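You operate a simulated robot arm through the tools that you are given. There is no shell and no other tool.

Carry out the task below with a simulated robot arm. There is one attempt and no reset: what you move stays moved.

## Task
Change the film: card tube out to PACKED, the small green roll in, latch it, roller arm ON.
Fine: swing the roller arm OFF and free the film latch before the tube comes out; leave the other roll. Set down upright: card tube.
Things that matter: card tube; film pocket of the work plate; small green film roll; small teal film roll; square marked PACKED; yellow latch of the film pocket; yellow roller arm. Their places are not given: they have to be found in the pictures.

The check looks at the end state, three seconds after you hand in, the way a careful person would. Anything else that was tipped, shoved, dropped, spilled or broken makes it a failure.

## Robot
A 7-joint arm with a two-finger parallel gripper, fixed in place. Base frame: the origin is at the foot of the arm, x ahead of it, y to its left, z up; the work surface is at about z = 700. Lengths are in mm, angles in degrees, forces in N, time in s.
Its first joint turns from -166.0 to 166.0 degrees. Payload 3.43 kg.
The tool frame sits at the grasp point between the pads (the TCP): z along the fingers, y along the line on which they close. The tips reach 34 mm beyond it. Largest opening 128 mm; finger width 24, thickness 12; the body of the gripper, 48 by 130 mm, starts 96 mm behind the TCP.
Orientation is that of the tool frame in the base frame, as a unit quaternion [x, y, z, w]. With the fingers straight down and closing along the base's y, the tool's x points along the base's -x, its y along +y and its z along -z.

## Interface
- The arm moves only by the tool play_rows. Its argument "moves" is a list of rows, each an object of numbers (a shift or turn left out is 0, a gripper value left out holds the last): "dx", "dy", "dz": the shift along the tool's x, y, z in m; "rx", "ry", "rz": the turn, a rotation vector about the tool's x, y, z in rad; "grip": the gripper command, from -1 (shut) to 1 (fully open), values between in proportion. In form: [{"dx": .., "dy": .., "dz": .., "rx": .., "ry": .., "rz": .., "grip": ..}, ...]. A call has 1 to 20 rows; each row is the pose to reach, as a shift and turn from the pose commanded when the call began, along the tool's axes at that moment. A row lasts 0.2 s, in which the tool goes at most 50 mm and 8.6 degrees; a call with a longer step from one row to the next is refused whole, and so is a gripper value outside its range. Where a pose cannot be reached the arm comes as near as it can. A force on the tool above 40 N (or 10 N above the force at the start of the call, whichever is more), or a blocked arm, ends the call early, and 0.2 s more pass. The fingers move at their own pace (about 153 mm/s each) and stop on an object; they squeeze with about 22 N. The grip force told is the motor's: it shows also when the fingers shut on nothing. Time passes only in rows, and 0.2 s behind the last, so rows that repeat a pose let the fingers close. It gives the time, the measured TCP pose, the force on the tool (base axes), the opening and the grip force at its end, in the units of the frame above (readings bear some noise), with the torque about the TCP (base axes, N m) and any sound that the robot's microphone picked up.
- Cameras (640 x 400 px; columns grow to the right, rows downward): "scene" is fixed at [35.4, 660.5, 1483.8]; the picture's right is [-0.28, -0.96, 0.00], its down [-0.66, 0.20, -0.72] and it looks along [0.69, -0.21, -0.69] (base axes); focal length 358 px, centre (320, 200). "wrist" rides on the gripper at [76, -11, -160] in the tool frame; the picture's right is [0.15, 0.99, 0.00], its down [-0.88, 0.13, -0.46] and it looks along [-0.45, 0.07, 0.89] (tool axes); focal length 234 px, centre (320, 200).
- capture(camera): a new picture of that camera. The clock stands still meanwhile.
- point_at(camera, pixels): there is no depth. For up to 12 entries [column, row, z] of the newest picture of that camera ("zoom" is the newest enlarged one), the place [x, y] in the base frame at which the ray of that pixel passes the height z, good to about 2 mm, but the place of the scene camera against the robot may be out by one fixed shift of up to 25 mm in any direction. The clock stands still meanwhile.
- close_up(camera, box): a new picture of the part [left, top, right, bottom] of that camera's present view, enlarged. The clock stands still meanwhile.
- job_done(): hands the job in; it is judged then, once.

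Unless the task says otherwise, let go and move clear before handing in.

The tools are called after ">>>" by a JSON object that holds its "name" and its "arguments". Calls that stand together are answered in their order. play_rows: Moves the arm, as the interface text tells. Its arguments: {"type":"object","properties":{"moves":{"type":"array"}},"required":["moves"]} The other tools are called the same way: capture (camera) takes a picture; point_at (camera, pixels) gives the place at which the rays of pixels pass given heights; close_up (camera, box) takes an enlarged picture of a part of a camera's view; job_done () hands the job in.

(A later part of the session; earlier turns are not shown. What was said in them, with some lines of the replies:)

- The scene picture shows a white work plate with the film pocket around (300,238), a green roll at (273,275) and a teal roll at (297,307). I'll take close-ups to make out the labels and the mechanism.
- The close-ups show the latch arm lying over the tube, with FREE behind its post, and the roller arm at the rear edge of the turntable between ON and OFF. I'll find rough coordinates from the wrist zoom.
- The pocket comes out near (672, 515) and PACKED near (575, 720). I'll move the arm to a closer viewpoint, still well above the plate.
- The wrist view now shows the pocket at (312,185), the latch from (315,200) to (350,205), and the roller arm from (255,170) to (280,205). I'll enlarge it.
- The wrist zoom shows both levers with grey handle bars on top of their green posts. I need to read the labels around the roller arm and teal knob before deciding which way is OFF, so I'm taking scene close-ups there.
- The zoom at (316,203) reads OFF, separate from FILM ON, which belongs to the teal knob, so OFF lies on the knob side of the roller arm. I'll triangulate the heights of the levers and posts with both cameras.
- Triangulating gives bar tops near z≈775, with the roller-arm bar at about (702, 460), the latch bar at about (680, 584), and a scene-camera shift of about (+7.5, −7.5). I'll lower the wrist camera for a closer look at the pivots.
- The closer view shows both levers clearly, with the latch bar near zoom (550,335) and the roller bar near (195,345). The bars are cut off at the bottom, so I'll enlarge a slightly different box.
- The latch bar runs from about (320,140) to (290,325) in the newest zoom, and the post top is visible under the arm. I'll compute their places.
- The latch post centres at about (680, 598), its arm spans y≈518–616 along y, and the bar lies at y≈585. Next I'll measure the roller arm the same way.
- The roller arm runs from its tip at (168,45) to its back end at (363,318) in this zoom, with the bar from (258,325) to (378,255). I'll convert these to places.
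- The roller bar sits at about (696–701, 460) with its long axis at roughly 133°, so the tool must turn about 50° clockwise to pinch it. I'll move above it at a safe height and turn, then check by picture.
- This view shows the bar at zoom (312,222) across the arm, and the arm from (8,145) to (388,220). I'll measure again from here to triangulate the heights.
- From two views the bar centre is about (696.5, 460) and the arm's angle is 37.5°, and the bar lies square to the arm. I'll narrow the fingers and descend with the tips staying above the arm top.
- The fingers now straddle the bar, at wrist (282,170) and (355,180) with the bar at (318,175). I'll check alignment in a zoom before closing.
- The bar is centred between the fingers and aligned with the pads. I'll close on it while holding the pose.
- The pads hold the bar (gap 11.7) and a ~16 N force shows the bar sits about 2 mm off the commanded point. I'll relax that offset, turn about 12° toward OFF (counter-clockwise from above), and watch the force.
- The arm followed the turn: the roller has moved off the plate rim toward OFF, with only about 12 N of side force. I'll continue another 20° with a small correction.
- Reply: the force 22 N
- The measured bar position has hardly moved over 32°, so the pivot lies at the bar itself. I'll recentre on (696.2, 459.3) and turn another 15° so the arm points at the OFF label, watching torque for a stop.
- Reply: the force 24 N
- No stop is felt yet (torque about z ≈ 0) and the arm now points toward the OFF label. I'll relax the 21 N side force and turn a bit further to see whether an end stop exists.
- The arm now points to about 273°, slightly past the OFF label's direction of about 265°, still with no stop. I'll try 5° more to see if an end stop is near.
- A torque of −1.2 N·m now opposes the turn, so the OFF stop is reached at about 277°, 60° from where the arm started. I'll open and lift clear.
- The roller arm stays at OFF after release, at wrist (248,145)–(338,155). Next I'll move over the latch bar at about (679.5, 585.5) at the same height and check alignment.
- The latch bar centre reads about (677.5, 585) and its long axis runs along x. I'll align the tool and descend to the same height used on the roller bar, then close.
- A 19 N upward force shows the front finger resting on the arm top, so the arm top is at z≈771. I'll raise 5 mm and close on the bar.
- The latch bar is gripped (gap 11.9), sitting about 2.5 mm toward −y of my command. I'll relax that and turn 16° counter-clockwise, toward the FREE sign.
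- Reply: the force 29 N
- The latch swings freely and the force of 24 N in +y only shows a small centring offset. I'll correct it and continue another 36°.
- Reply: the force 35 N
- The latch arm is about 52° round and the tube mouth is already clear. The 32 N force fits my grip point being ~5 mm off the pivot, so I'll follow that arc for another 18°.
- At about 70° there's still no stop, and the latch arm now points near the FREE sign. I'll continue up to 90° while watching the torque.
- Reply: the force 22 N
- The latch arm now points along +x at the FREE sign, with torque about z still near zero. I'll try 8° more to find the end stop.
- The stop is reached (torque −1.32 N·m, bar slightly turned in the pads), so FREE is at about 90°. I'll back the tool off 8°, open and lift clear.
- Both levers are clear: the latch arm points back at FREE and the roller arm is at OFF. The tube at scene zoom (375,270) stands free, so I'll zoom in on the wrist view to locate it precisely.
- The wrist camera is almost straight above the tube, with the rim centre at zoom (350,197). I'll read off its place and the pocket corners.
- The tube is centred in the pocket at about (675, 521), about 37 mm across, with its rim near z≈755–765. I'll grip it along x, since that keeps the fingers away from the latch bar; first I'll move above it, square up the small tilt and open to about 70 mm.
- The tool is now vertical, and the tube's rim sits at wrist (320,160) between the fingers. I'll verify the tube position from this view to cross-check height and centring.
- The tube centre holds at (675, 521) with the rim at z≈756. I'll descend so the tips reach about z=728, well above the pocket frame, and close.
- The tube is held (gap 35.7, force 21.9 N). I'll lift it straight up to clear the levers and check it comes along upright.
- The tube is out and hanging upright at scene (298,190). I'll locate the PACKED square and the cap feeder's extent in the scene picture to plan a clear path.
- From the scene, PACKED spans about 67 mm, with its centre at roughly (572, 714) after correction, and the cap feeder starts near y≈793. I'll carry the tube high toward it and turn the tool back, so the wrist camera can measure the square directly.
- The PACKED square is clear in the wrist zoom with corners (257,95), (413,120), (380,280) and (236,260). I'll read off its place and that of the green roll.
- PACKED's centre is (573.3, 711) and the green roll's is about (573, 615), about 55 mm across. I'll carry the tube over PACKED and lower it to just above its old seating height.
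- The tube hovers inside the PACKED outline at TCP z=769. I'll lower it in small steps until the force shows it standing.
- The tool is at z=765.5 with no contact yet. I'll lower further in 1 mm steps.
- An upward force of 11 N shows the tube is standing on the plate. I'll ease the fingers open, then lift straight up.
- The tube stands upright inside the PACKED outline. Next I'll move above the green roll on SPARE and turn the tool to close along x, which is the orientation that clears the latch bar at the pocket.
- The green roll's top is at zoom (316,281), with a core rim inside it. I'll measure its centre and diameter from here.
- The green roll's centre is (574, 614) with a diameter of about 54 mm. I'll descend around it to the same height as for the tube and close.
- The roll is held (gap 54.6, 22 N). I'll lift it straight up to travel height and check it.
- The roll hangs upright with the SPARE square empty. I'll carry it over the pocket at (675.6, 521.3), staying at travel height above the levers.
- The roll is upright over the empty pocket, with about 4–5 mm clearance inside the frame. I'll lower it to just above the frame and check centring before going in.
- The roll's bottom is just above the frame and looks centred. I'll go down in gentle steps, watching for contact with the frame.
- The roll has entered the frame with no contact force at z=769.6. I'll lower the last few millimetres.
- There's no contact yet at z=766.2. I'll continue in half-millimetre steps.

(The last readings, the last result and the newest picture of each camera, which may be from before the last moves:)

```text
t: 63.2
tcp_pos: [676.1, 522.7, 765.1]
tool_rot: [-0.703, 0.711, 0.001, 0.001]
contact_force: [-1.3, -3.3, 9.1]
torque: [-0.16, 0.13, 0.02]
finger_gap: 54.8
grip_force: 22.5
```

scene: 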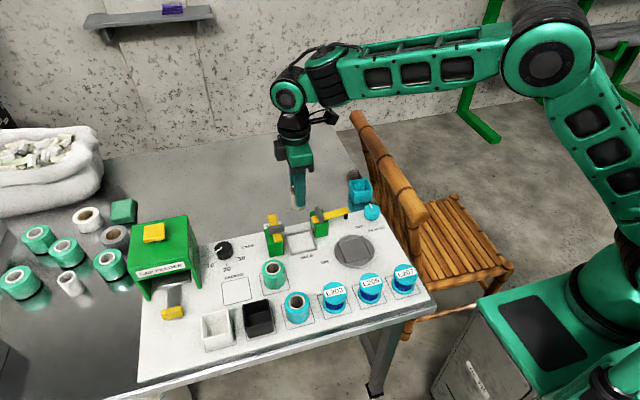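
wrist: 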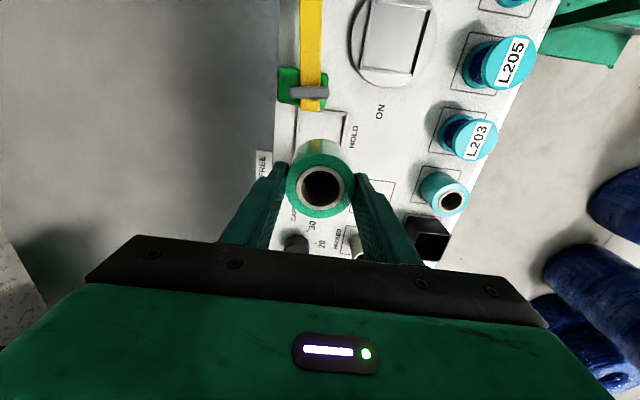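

A force of 9 N shows the roll is seated on the pocket floor. I'll ease the fingers open and lift straight up.

>>> {"name": "play_rows", "arguments": {"moves": [{"grip": -0.12}, {"grip": -0.05}, {"grip": 0.03}, {"grip": 0.1}, {"dz": -0.01, "grip": 0.1}, {"dz": -0.03}, {"dz": -0.055}, {"dz": -0.085}, {"dz": -0.115}, {"dz": -0.145}, {"dz": -0.145}]}}

>>> {"name": "capture", "arguments": {"camera": "wrist"}}

>>> {"name": "close_up", "arguments": {"camera": "scene", "box": [240, 185, 360, 260]}}

>>> {"name": "close_up", "arguments": {"camera": "wrist", "box": [240, 80, 400, 180]}}

```text
t: 65.6
tcp_pos: [675.4, 521.5, 910.5]
tool_rot: [-0.703, 0.712, 0.0, 0.0]
contact_force: [-0.8, 0.0, 0.4]
torque: [0.0, -0.02, 0.02]
finger_gap: 70.6
grip_force: 0.1
```

```text
taken
```

wrist: 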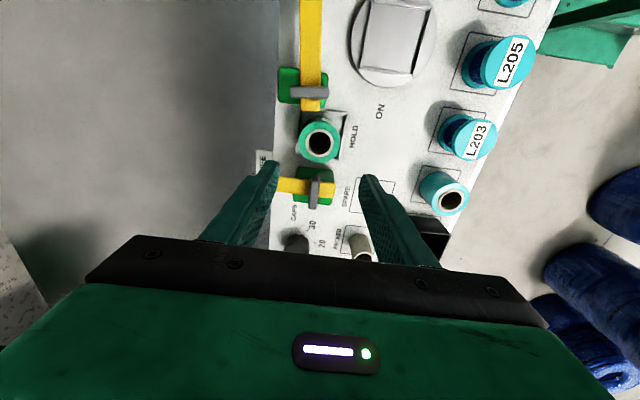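

```text
5.33 times, centred on (300, 222) of scene
```

zoom: 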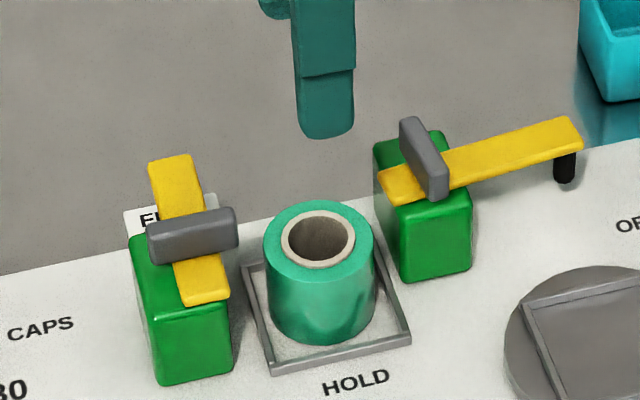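

```text
4.00 times, centred on (320, 130) of wrist
```

zoom: 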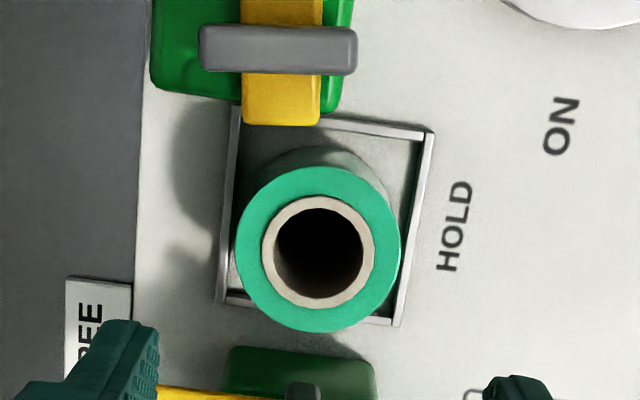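

The green roll sits upright in the pocket under the HOLD label. Next I'll move back over the latch bar, with the tool already turned the right way, and narrow the fingers.

>>> {"name": "play_rows", "arguments": {"moves": [{"dx": -0.02, "grip": -0.22}, {"dx": -0.04}, {"dx": -0.055}, {"dx": -0.063, "dz": 0.01}, {"dx": -0.063, "dz": 0.025}, {"dx": -0.063, "dz": 0.025}, {"dx": -0.063, "dz": 0.025}]}}

>>> {"name": "capture", "arguments": {"camera": "wrist"}}

>>> {"name": "close_up", "arguments": {"camera": "wrist", "box": [240, 90, 400, 190]}}

```text
t: 67.2
tcp_pos: [676.9, 585.1, 884.0]
tool_rot: [-0.702, 0.712, 0.001, 0.0]
contact_force: [0.2, 0.0, 0.3]
torque: [0.02, -0.01, 0.0]
finger_gap: 50.0
grip_force: 0.1
```

```text
taken
```

wrist: 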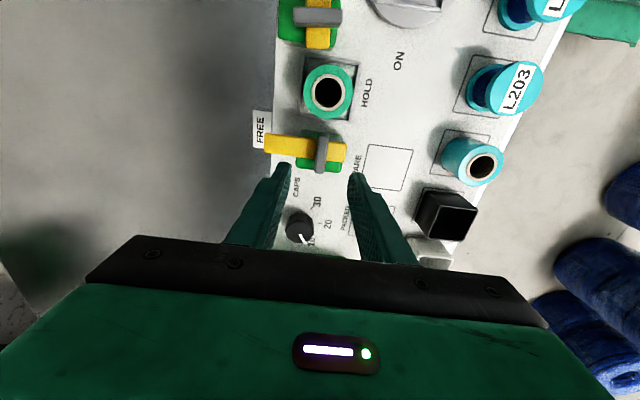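

```text
4.00 times, centred on (320, 140) of wrist
```

zoom: 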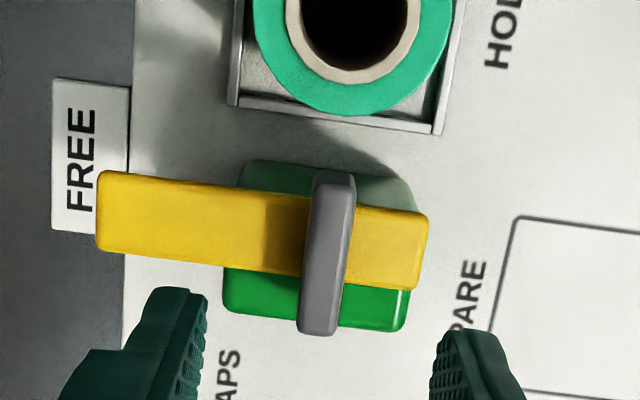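

The latch arm lies along x at FREE with its bar across it at zoom (327,255). I'll measure the bar and arm line here.

>>> {"name": "point_at", "arguments": {"camera": "zoom", "pixels": [[337, 175, 786], [318, 332, 786], [327, 255, 786], [98, 212, 771], [422, 252, 771], [98, 172, 771], [98, 252, 771], [428, 212, 771], [418, 290, 771], [240, 190, 760], [405, 328, 760], [224, 305, 760]]}}

```text
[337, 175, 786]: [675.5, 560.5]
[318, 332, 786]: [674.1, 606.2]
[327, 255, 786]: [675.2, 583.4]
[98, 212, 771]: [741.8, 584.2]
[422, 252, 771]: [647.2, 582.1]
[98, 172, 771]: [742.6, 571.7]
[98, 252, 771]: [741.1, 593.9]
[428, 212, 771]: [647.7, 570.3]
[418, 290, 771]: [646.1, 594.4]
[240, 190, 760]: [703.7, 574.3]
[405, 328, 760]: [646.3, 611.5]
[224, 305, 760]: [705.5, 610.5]
```

The bar centre and pivot coincide at about (675, 583). I'll descend onto the bar with tips just above the arm top and close.

>>> {"name": "play_rows", "arguments": {"moves": [{"dx": 0.0014, "dy": 0.0011, "dz": 0.02, "grip": -0.22}, {"dx": 0.0014, "dy": 0.0011, "dz": 0.04}, {"dx": 0.0014, "dy": 0.0011, "dz": 0.058}, {"dx": 0.0014, "dy": 0.0011, "dz": 0.07}, {"dx": 0.0014, "dy": 0.0011, "dz": 0.0755}, {"dx": 0.0014, "dy": 0.0011, "dz": 0.0755}, {"dx": 0.0014, "dy": 0.0011, "dz": 0.0755, "grip": -0.6}, {"dx": 0.0014, "dy": 0.0011, "dz": 0.0755, "grip": -0.9}, {"dx": 0.0014, "dy": 0.0011, "dz": 0.0755, "grip": -1}, {"dx": 0.0014, "dy": 0.0011, "dz": 0.0755, "grip": -1}]}}

>>> {"name": "close_up", "arguments": {"camera": "wrist", "box": [240, 90, 400, 200]}}

```text
t: 69.4
tcp_pos: [675.0, 584.0, 808.4]
tool_rot: [-0.703, 0.711, 0.0, -0.001]
contact_force: [-5.4, -1.8, -2.1]
torque: [0.23, 0.08, 0.01]
finger_gap: 11.8
grip_force: 45.0
```

```text
3.64 times, centred on (320, 145) of wrist
```

zoom: 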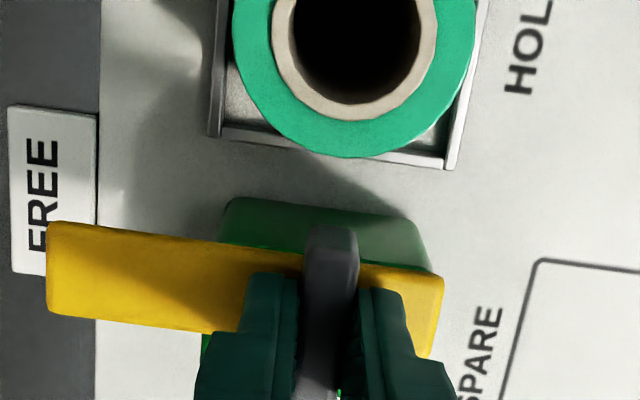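

The bar is gripped with only about 5 N of side force. I'll turn the latch 44° clockwise toward HOLD and check for contact with the roll.

>>> {"name": "play_rows", "arguments": {"moves": [{"rz": 0.07, "grip": -1}, {"rz": 0.14}, {"rz": 0.21}, {"rz": 0.28}, {"rz": 0.35}, {"rz": 0.42}, {"rz": 0.49}, {"rz": 0.56}, {"rz": 0.63}, {"rz": 0.7}, {"rz": 0.77}, {"rz": 0.77}]}}

>>> {"name": "close_up", "arguments": {"camera": "scene", "box": [240, 185, 360, 260]}}

>>> {"name": "capture", "arguments": {"camera": "wrist"}}

```text
t: 72.0
tcp_pos: [676.0, 582.9, 808.5]
tool_rot: [-0.383, 0.924, 0.0, 0.001]
contact_force: [-5.2, -2.0, -5.8]
torque: [0.7, -0.67, 0.01]
finger_gap: 11.7
grip_force: 45.2
```

```text
5.33 times, centred on (300, 222) of scene
```

zoom: 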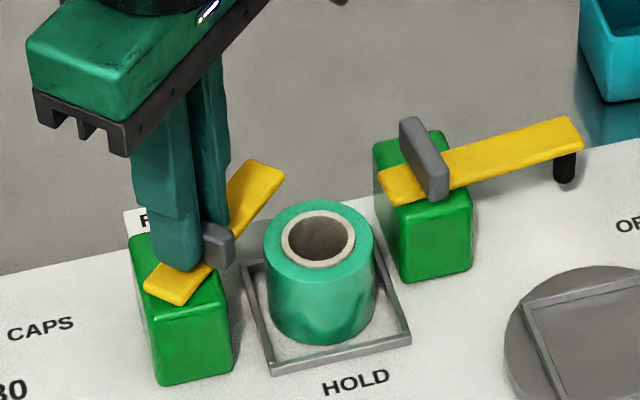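

```text
taken
```

wrist: 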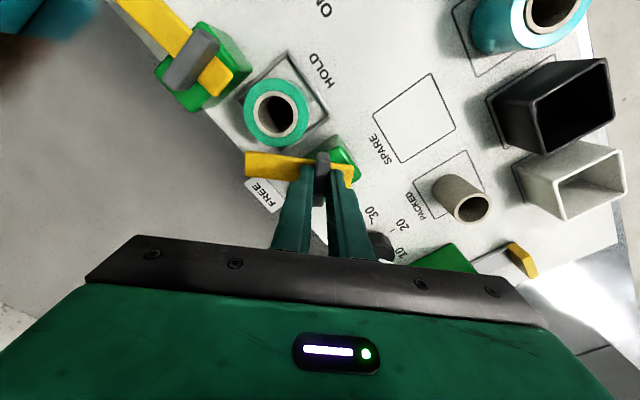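

The pivot guess was right (forces ~5 N) and the roll hasn't been touched. I'll continue 36° more.

>>> {"name": "play_rows", "arguments": {"moves": [{"rz": 0.07, "grip": -1}, {"rz": 0.14}, {"rz": 0.21}, {"rz": 0.28}, {"rz": 0.35}, {"rz": 0.42}, {"rz": 0.49}, {"rz": 0.56}, {"rz": 0.63}, {"rz": 0.63}]}}

>>> {"name": "close_up", "arguments": {"camera": "scene", "box": [240, 185, 360, 260]}}

>>> {"name": "capture", "arguments": {"camera": "wrist"}}

```text
t: 74.2
tcp_pos: [675.6, 583.0, 808.6]
tool_rot: [-0.078, 0.997, 0.0, 0.0]
contact_force: [1.5, -7.5, -1.5]
torque: [-0.4, 0.94, -0.01]
finger_gap: 11.7
grip_force: 45.0
```

```text
5.33 times, centred on (300, 222) of scene
```

zoom: 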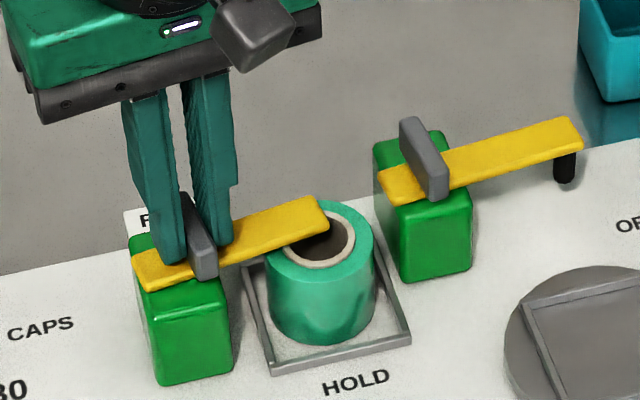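

```text
taken
```

wrist: 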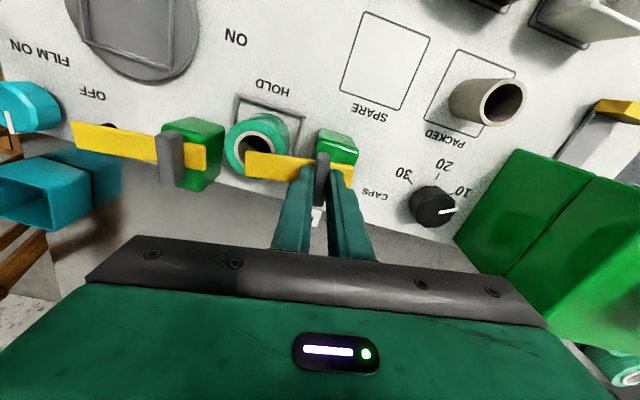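

The latch arm now lies over the roll with no contact, about 9° short of its original HOLD angle. I'll turn the rest in small steps and feel for the stop.

>>> {"name": "play_rows", "arguments": {"moves": [{"rz": 0.04, "grip": -1}, {"rz": 0.08}, {"rz": 0.12}, {"rz": 0.15}, {"rz": 0.15}]}}

```text
t: 75.4
tcp_pos: [675.9, 583.9, 808.2]
tool_rot: [-0.004, 1.0, 0.0, 0.001]
contact_force: [-0.5, -15.9, -1.9]
torque: [-0.34, -1.37, 0.0]
finger_gap: 11.7
grip_force: 44.8
```

The latch is back at its starting angle with no stop torque yet. I'll go a few more degrees to feel the HOLD stop.

>>> {"name": "play_rows", "arguments": {"moves": [{"rz": 0.03, "grip": -1}, {"rz": 0.06}, {"rz": 0.09}, {"rz": 0.09}]}}

>>> {"name": "capture", "arguments": {"camera": "wrist"}}

>>> {"name": "close_up", "arguments": {"camera": "scene", "box": [240, 185, 360, 260]}}

```text
t: 76.4
tcp_pos: [676.5, 583.7, 809.2]
tool_rot: [0.04, 0.999, 0.0, 0.0]
contact_force: [6.0, -15.2, -7.3]
torque: [-0.35, -0.26, 1.3]
finger_gap: 13.5
grip_force: 44.6
```

```text
taken
```

wrist: 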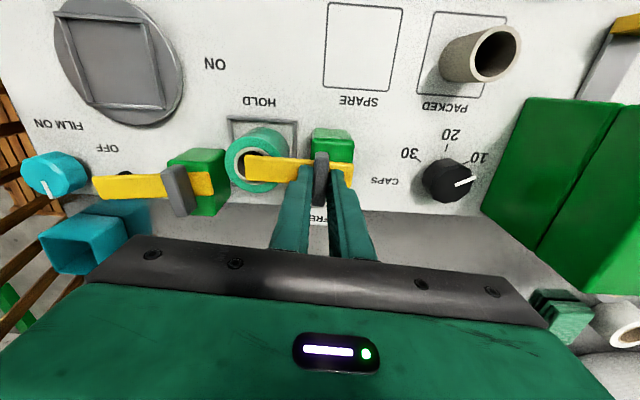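

```text
5.33 times, centred on (300, 222) of scene
```

zoom: 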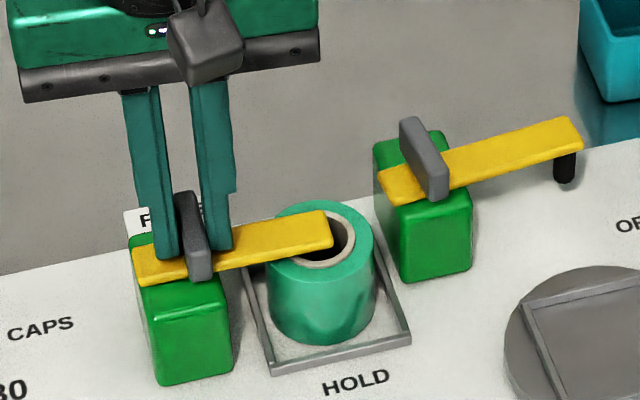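

The stop torque of +1.3 N·m confirms the latch is fully at HOLD, with its arm over the roll. I'll open here, so as not to drag it back, and lift clear.

>>> {"name": "play_rows", "arguments": {"moves": [{"rz": 0.0, "grip": -0.7}, {"grip": -0.4}, {"grip": -0.22}, {"grip": -0.22}, {"dz": -0.015}, {"dz": -0.04}, {"dz": -0.07}, {"dz": -0.08}, {"dz": -0.08}]}}

>>> {"name": "close_up", "arguments": {"camera": "scene", "box": [240, 185, 360, 260]}}

>>> {"name": "close_up", "arguments": {"camera": "wrist", "box": [200, 90, 400, 215]}}

```text
t: 78.4
tcp_pos: [675.8, 583.2, 889.4]
tool_rot: [0.04, 0.999, 0.0, -0.001]
contact_force: [-0.2, 0.2, 0.3]
torque: [-0.03, 0.01, 0.01]
finger_gap: 50.0
grip_force: 0.1
```

```text
5.33 times, centred on (300, 222) of scene
```

zoom: 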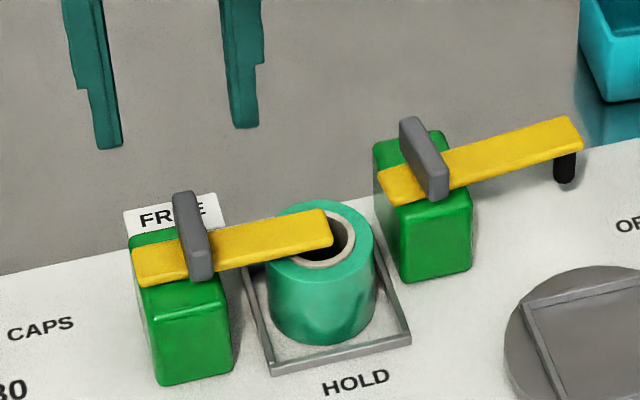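

```text
3.20 times, centred on (300, 152) of wrist
```

zoom: 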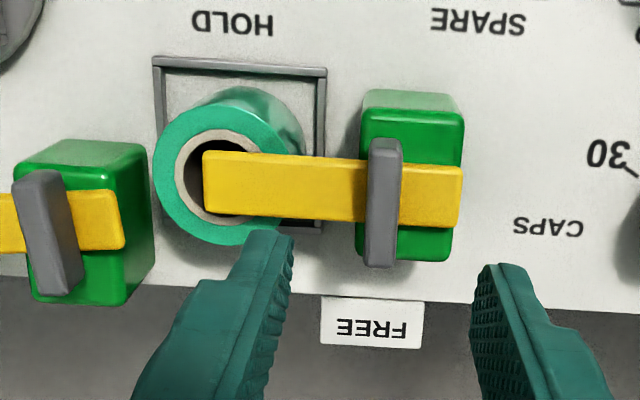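

The latch rests at HOLD over the green roll. Now I'll move back over the roller arm's bar at about (696, 460), turned to match its OFF angle.

>>> {"name": "play_rows", "arguments": {"moves": [{"dx": -0.006, "dy": -0.025, "rz": -0.05, "grip": -0.22}, {"dx": -0.013, "dy": -0.053, "rz": -0.1}, {"dx": -0.02, "dy": -0.08, "rz": -0.15}, {"dx": -0.026, "dy": -0.105, "rz": -0.21}, {"dx": -0.0302, "dy": -0.1215, "rz": -0.21}, {"dx": -0.0302, "dy": -0.1215, "rz": -0.21}, {"dx": -0.0302, "dy": -0.1215, "rz": -0.21}]}}

>>> {"name": "capture", "arguments": {"camera": "wrist"}}

>>> {"name": "close_up", "arguments": {"camera": "wrist", "box": [240, 90, 400, 190]}}

```text
t: 80.0
tcp_pos: [695.7, 460.6, 888.6]
tool_rot: [-0.065, 0.998, 0.0, 0.0]
contact_force: [-0.3, 0.1, 0.7]
torque: [0.0, 0.01, 0.06]
finger_gap: 50.1
grip_force: 0.0
```

```text
taken
```

wrist: 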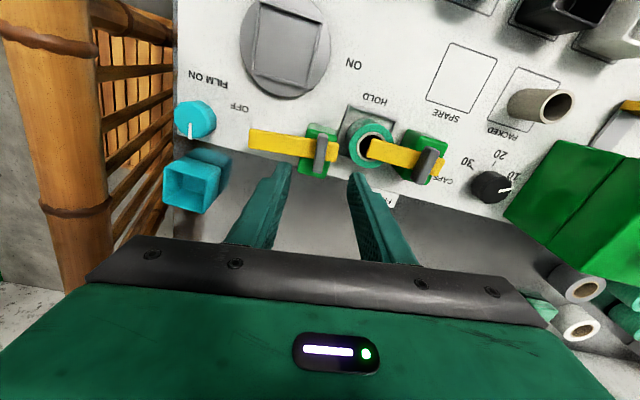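

```text
4.00 times, centred on (320, 140) of wrist
```

zoom: 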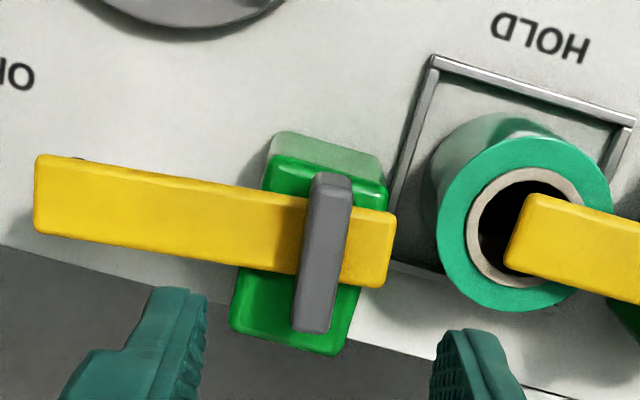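

The bar is at zoom (325,252) and the arm is still at OFF. I'll measure the bar centre and angle before gripping.

>>> {"name": "point_at", "arguments": {"camera": "zoom", "pixels": [[333, 173, 786], [312, 330, 786], [323, 252, 786], [38, 195, 771], [390, 250, 771], [120, 165, 771], [300, 190, 771], [100, 242, 771], [290, 272, 771]]}}

```text
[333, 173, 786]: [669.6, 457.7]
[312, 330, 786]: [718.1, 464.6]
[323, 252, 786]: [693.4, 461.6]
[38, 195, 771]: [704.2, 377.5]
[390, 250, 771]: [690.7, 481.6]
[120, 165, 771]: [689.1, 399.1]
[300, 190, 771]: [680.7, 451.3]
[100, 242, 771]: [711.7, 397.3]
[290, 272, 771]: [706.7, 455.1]
```

The bar's angle of about 98° matches the tool and its centre is within about 1–2 mm of the present TCP. I'll descend and grip.

>>> {"name": "play_rows", "arguments": {"moves": [{"dz": 0.02, "grip": -0.22}, {"dz": 0.04}, {"dz": 0.06}, {"dz": 0.073}, {"dz": 0.0805}, {"dz": 0.0805}, {"dz": 0.0805, "grip": -0.6}, {"dz": 0.0805, "grip": -0.9}, {"dz": 0.0805, "grip": -1}, {"dz": 0.0805, "grip": -1}]}}

>>> {"name": "close_up", "arguments": {"camera": "wrist", "box": [220, 90, 420, 215]}}

```text
t: 82.2
tcp_pos: [695.5, 460.0, 807.6]
tool_rot: [-0.064, 0.998, 0.001, 0.0]
contact_force: [-1.1, 7.3, -3.7]
torque: [-0.21, -0.32, -1.07]
finger_gap: 12.0
grip_force: 45.5
```

```text
3.20 times, centred on (320, 152) of wrist
```

zoom: 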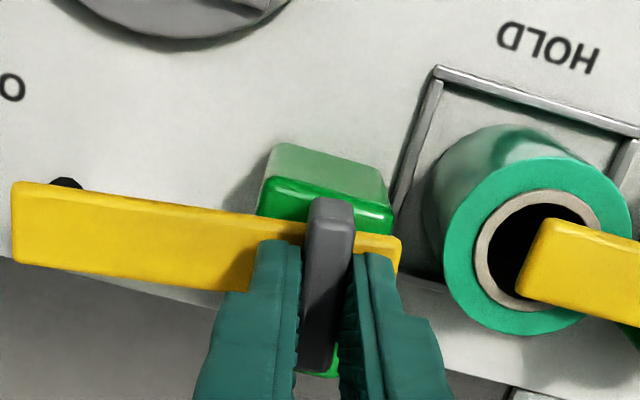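

The bar is gripped and the small stop torque will unload as I turn. I'll swing the arm clockwise toward ON by 40° first.

>>> {"name": "play_rows", "arguments": {"moves": [{"rz": 0.07, "grip": -1}, {"rz": 0.14}, {"rz": 0.21}, {"rz": 0.28}, {"rz": 0.35}, {"rz": 0.42}, {"rz": 0.49}, {"rz": 0.56}, {"rz": 0.63}, {"rz": 0.7}, {"rz": 0.7}]}}

>>> {"name": "close_up", "arguments": {"camera": "scene", "box": [270, 185, 390, 260]}}

>>> {"name": "capture", "arguments": {"camera": "wrist"}}

```text
t: 84.6
tcp_pos: [695.0, 459.5, 810.0]
tool_rot: [0.281, 0.96, -0.001, -0.001]
contact_force: [-6.5, -3.0, -5.2]
torque: [-0.09, -0.01, 0.0]
finger_gap: 11.7
grip_force: 45.0
```

```text
5.33 times, centred on (330, 222) of scene
```

zoom: 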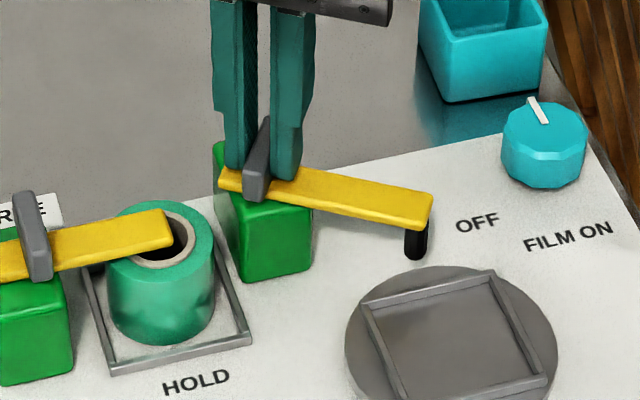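

```text
taken
```

wrist: 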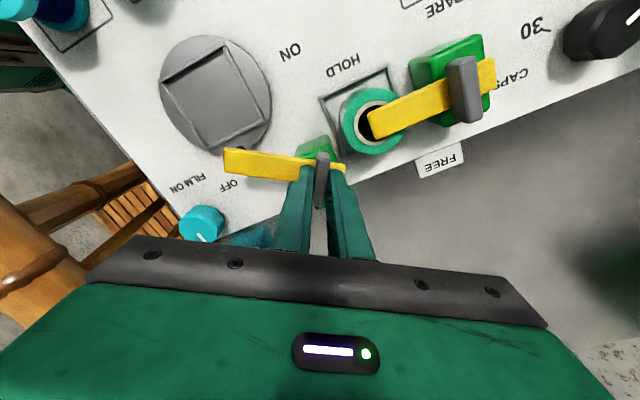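

The arm swings back freely and now points toward the turntable rim. I'll turn the next 19°, nearly to its starting angle of 37.5°.

>>> {"name": "play_rows", "arguments": {"moves": [{"rz": 0.07, "grip": -1}, {"rz": 0.14}, {"rz": 0.21}, {"rz": 0.28}, {"rz": 0.33}, {"rz": 0.33}]}}

>>> {"name": "close_up", "arguments": {"camera": "scene", "box": [270, 185, 390, 260]}}

```text
t: 86.0
tcp_pos: [696.8, 459.3, 809.1]
tool_rot: [0.435, 0.9, 0.0, 0.0]
contact_force: [-7.0, -7.9, -5.4]
torque: [0.03, 0.32, -0.03]
finger_gap: 11.8
grip_force: 44.7
```

```text
5.33 times, centred on (330, 222) of scene
```

zoom: 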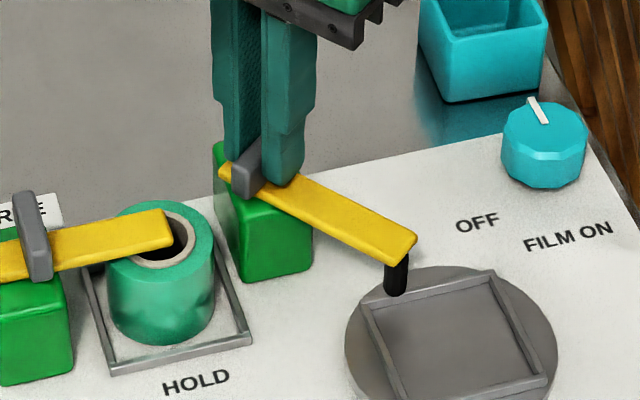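

The arm is practically at its starting angle (38.4° against 37.7°). I'll turn a few degrees more to feel for the ON stop.

>>> {"name": "play_rows", "arguments": {"moves": [{"rz": 0.02, "grip": -1}, {"rz": 0.04}, {"rz": 0.06}, {"rz": 0.06}]}}

>>> {"name": "capture", "arguments": {"camera": "wrist"}}

>>> {"name": "close_up", "arguments": {"camera": "scene", "box": [270, 185, 390, 260]}}

```text
t: 87.0
tcp_pos: [695.4, 458.9, 807.3]
tool_rot: [0.462, 0.887, 0.0, 0.001]
contact_force: [-9.5, -10.7, -7.4]
torque: [-0.63, -0.11, 1.19]
finger_gap: 11.8
grip_force: 45.3
```

```text
taken
```

wrist: 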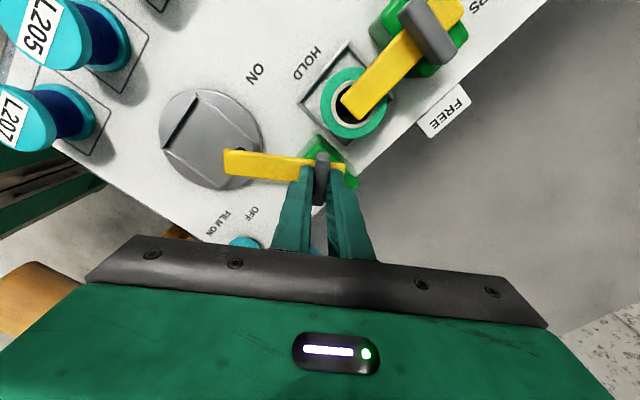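

```text
5.33 times, centred on (330, 222) of scene
```

zoom: 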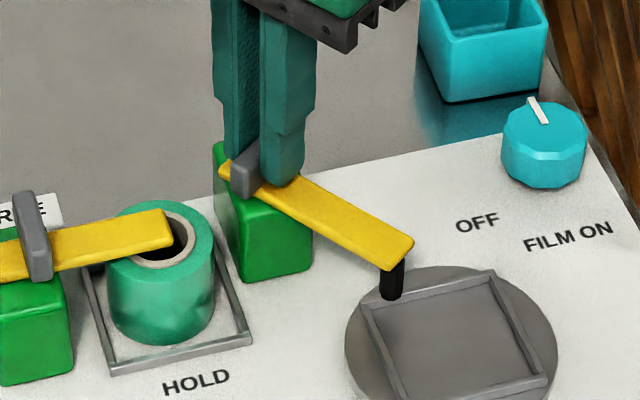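

The stop torque of +1.19 N·m confirms the roller arm is fully at ON, with the roller at the turntable rim as at the start. I'll open, lift clear and back the arm off.

>>> {"name": "play_rows", "arguments": {"moves": [{"rz": 0.0, "grip": -0.7}, {"grip": -0.4}, {"grip": -0.22}, {"grip": -0.22}, {"dz": -0.015}, {"dz": -0.04}, {"dz": -0.07}, {"dz": -0.11}, {"dz": -0.15}, {"dz": -0.19}, {"dz": -0.19}]}}

>>> {"name": "capture", "arguments": {"camera": "wrist"}}

>>> {"name": "capture", "arguments": {"camera": "scene"}}

>>> {"name": "close_up", "arguments": {"camera": "scene", "box": [200, 190, 400, 315]}}

```text
t: 89.4
tcp_pos: [696.9, 460.5, 998.5]
tool_rot: [0.463, 0.886, -0.001, -0.001]
contact_force: [-0.4, 0.1, -1.0]
torque: [0.0, 0.02, 0.0]
finger_gap: 49.7
grip_force: 0.1
```

```text
taken
```

wrist: 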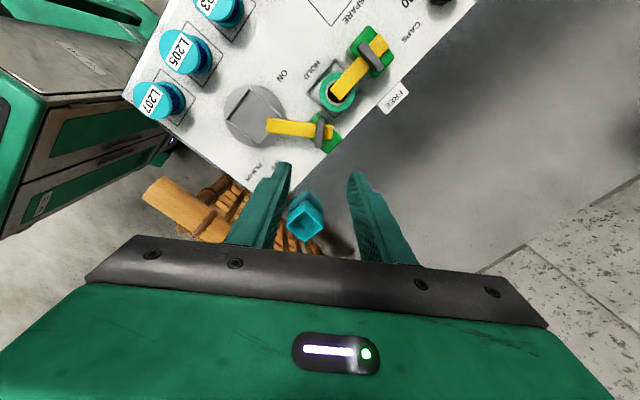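

```text
taken
```

scene: 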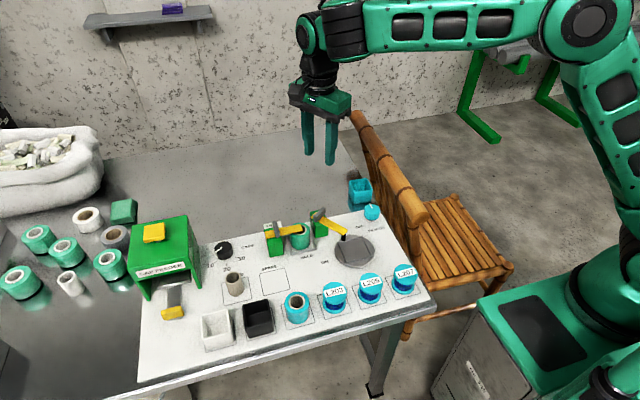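

```text
3.20 times, centred on (300, 252) of scene
```

zoom: 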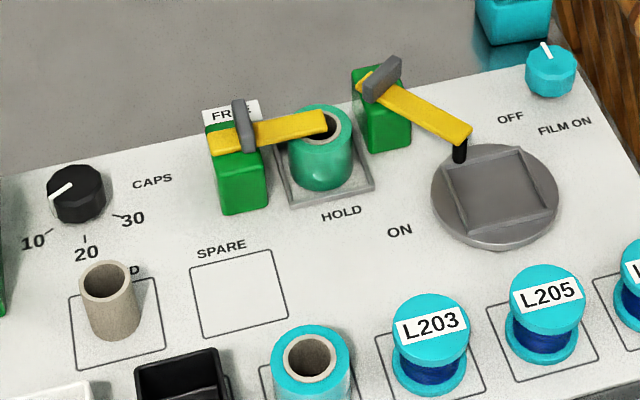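

The final pictures show the card tube upright in PACKED at zoom (110,300) and the green roll in the pocket under the latch at HOLD. The roller arm is back at its ON stop, the teal roll hasn't been touched, and the gripper is clear, so I'm handing in.

>>> {"name": "job_done", "arguments": {}}

```text
The job is handed in.
```

The film is changed and I've handed the job in. The last pictures show everything where the task asked:

- **Card tube:** it stands upright in the middle of the PACKED square.
- **Green roll:** the small green roll sits upright in the film pocket.
- **Latch:** the yellow latch is turned fully to its HOLD stop, with its arm over the roll.
- **Roller arm:** it is turned fully to its ON stop, at the same angle it had at the start. The "ON" label sits a bit to one side of where the arm points. I took the stop as ON because it matches the starting position.

I swung the roller arm OFF and freed the latch before lifting the tube out. I never touched the teal roll, and I saw nothing else moved or tipped. The gripper is open and well clear of the work plate.
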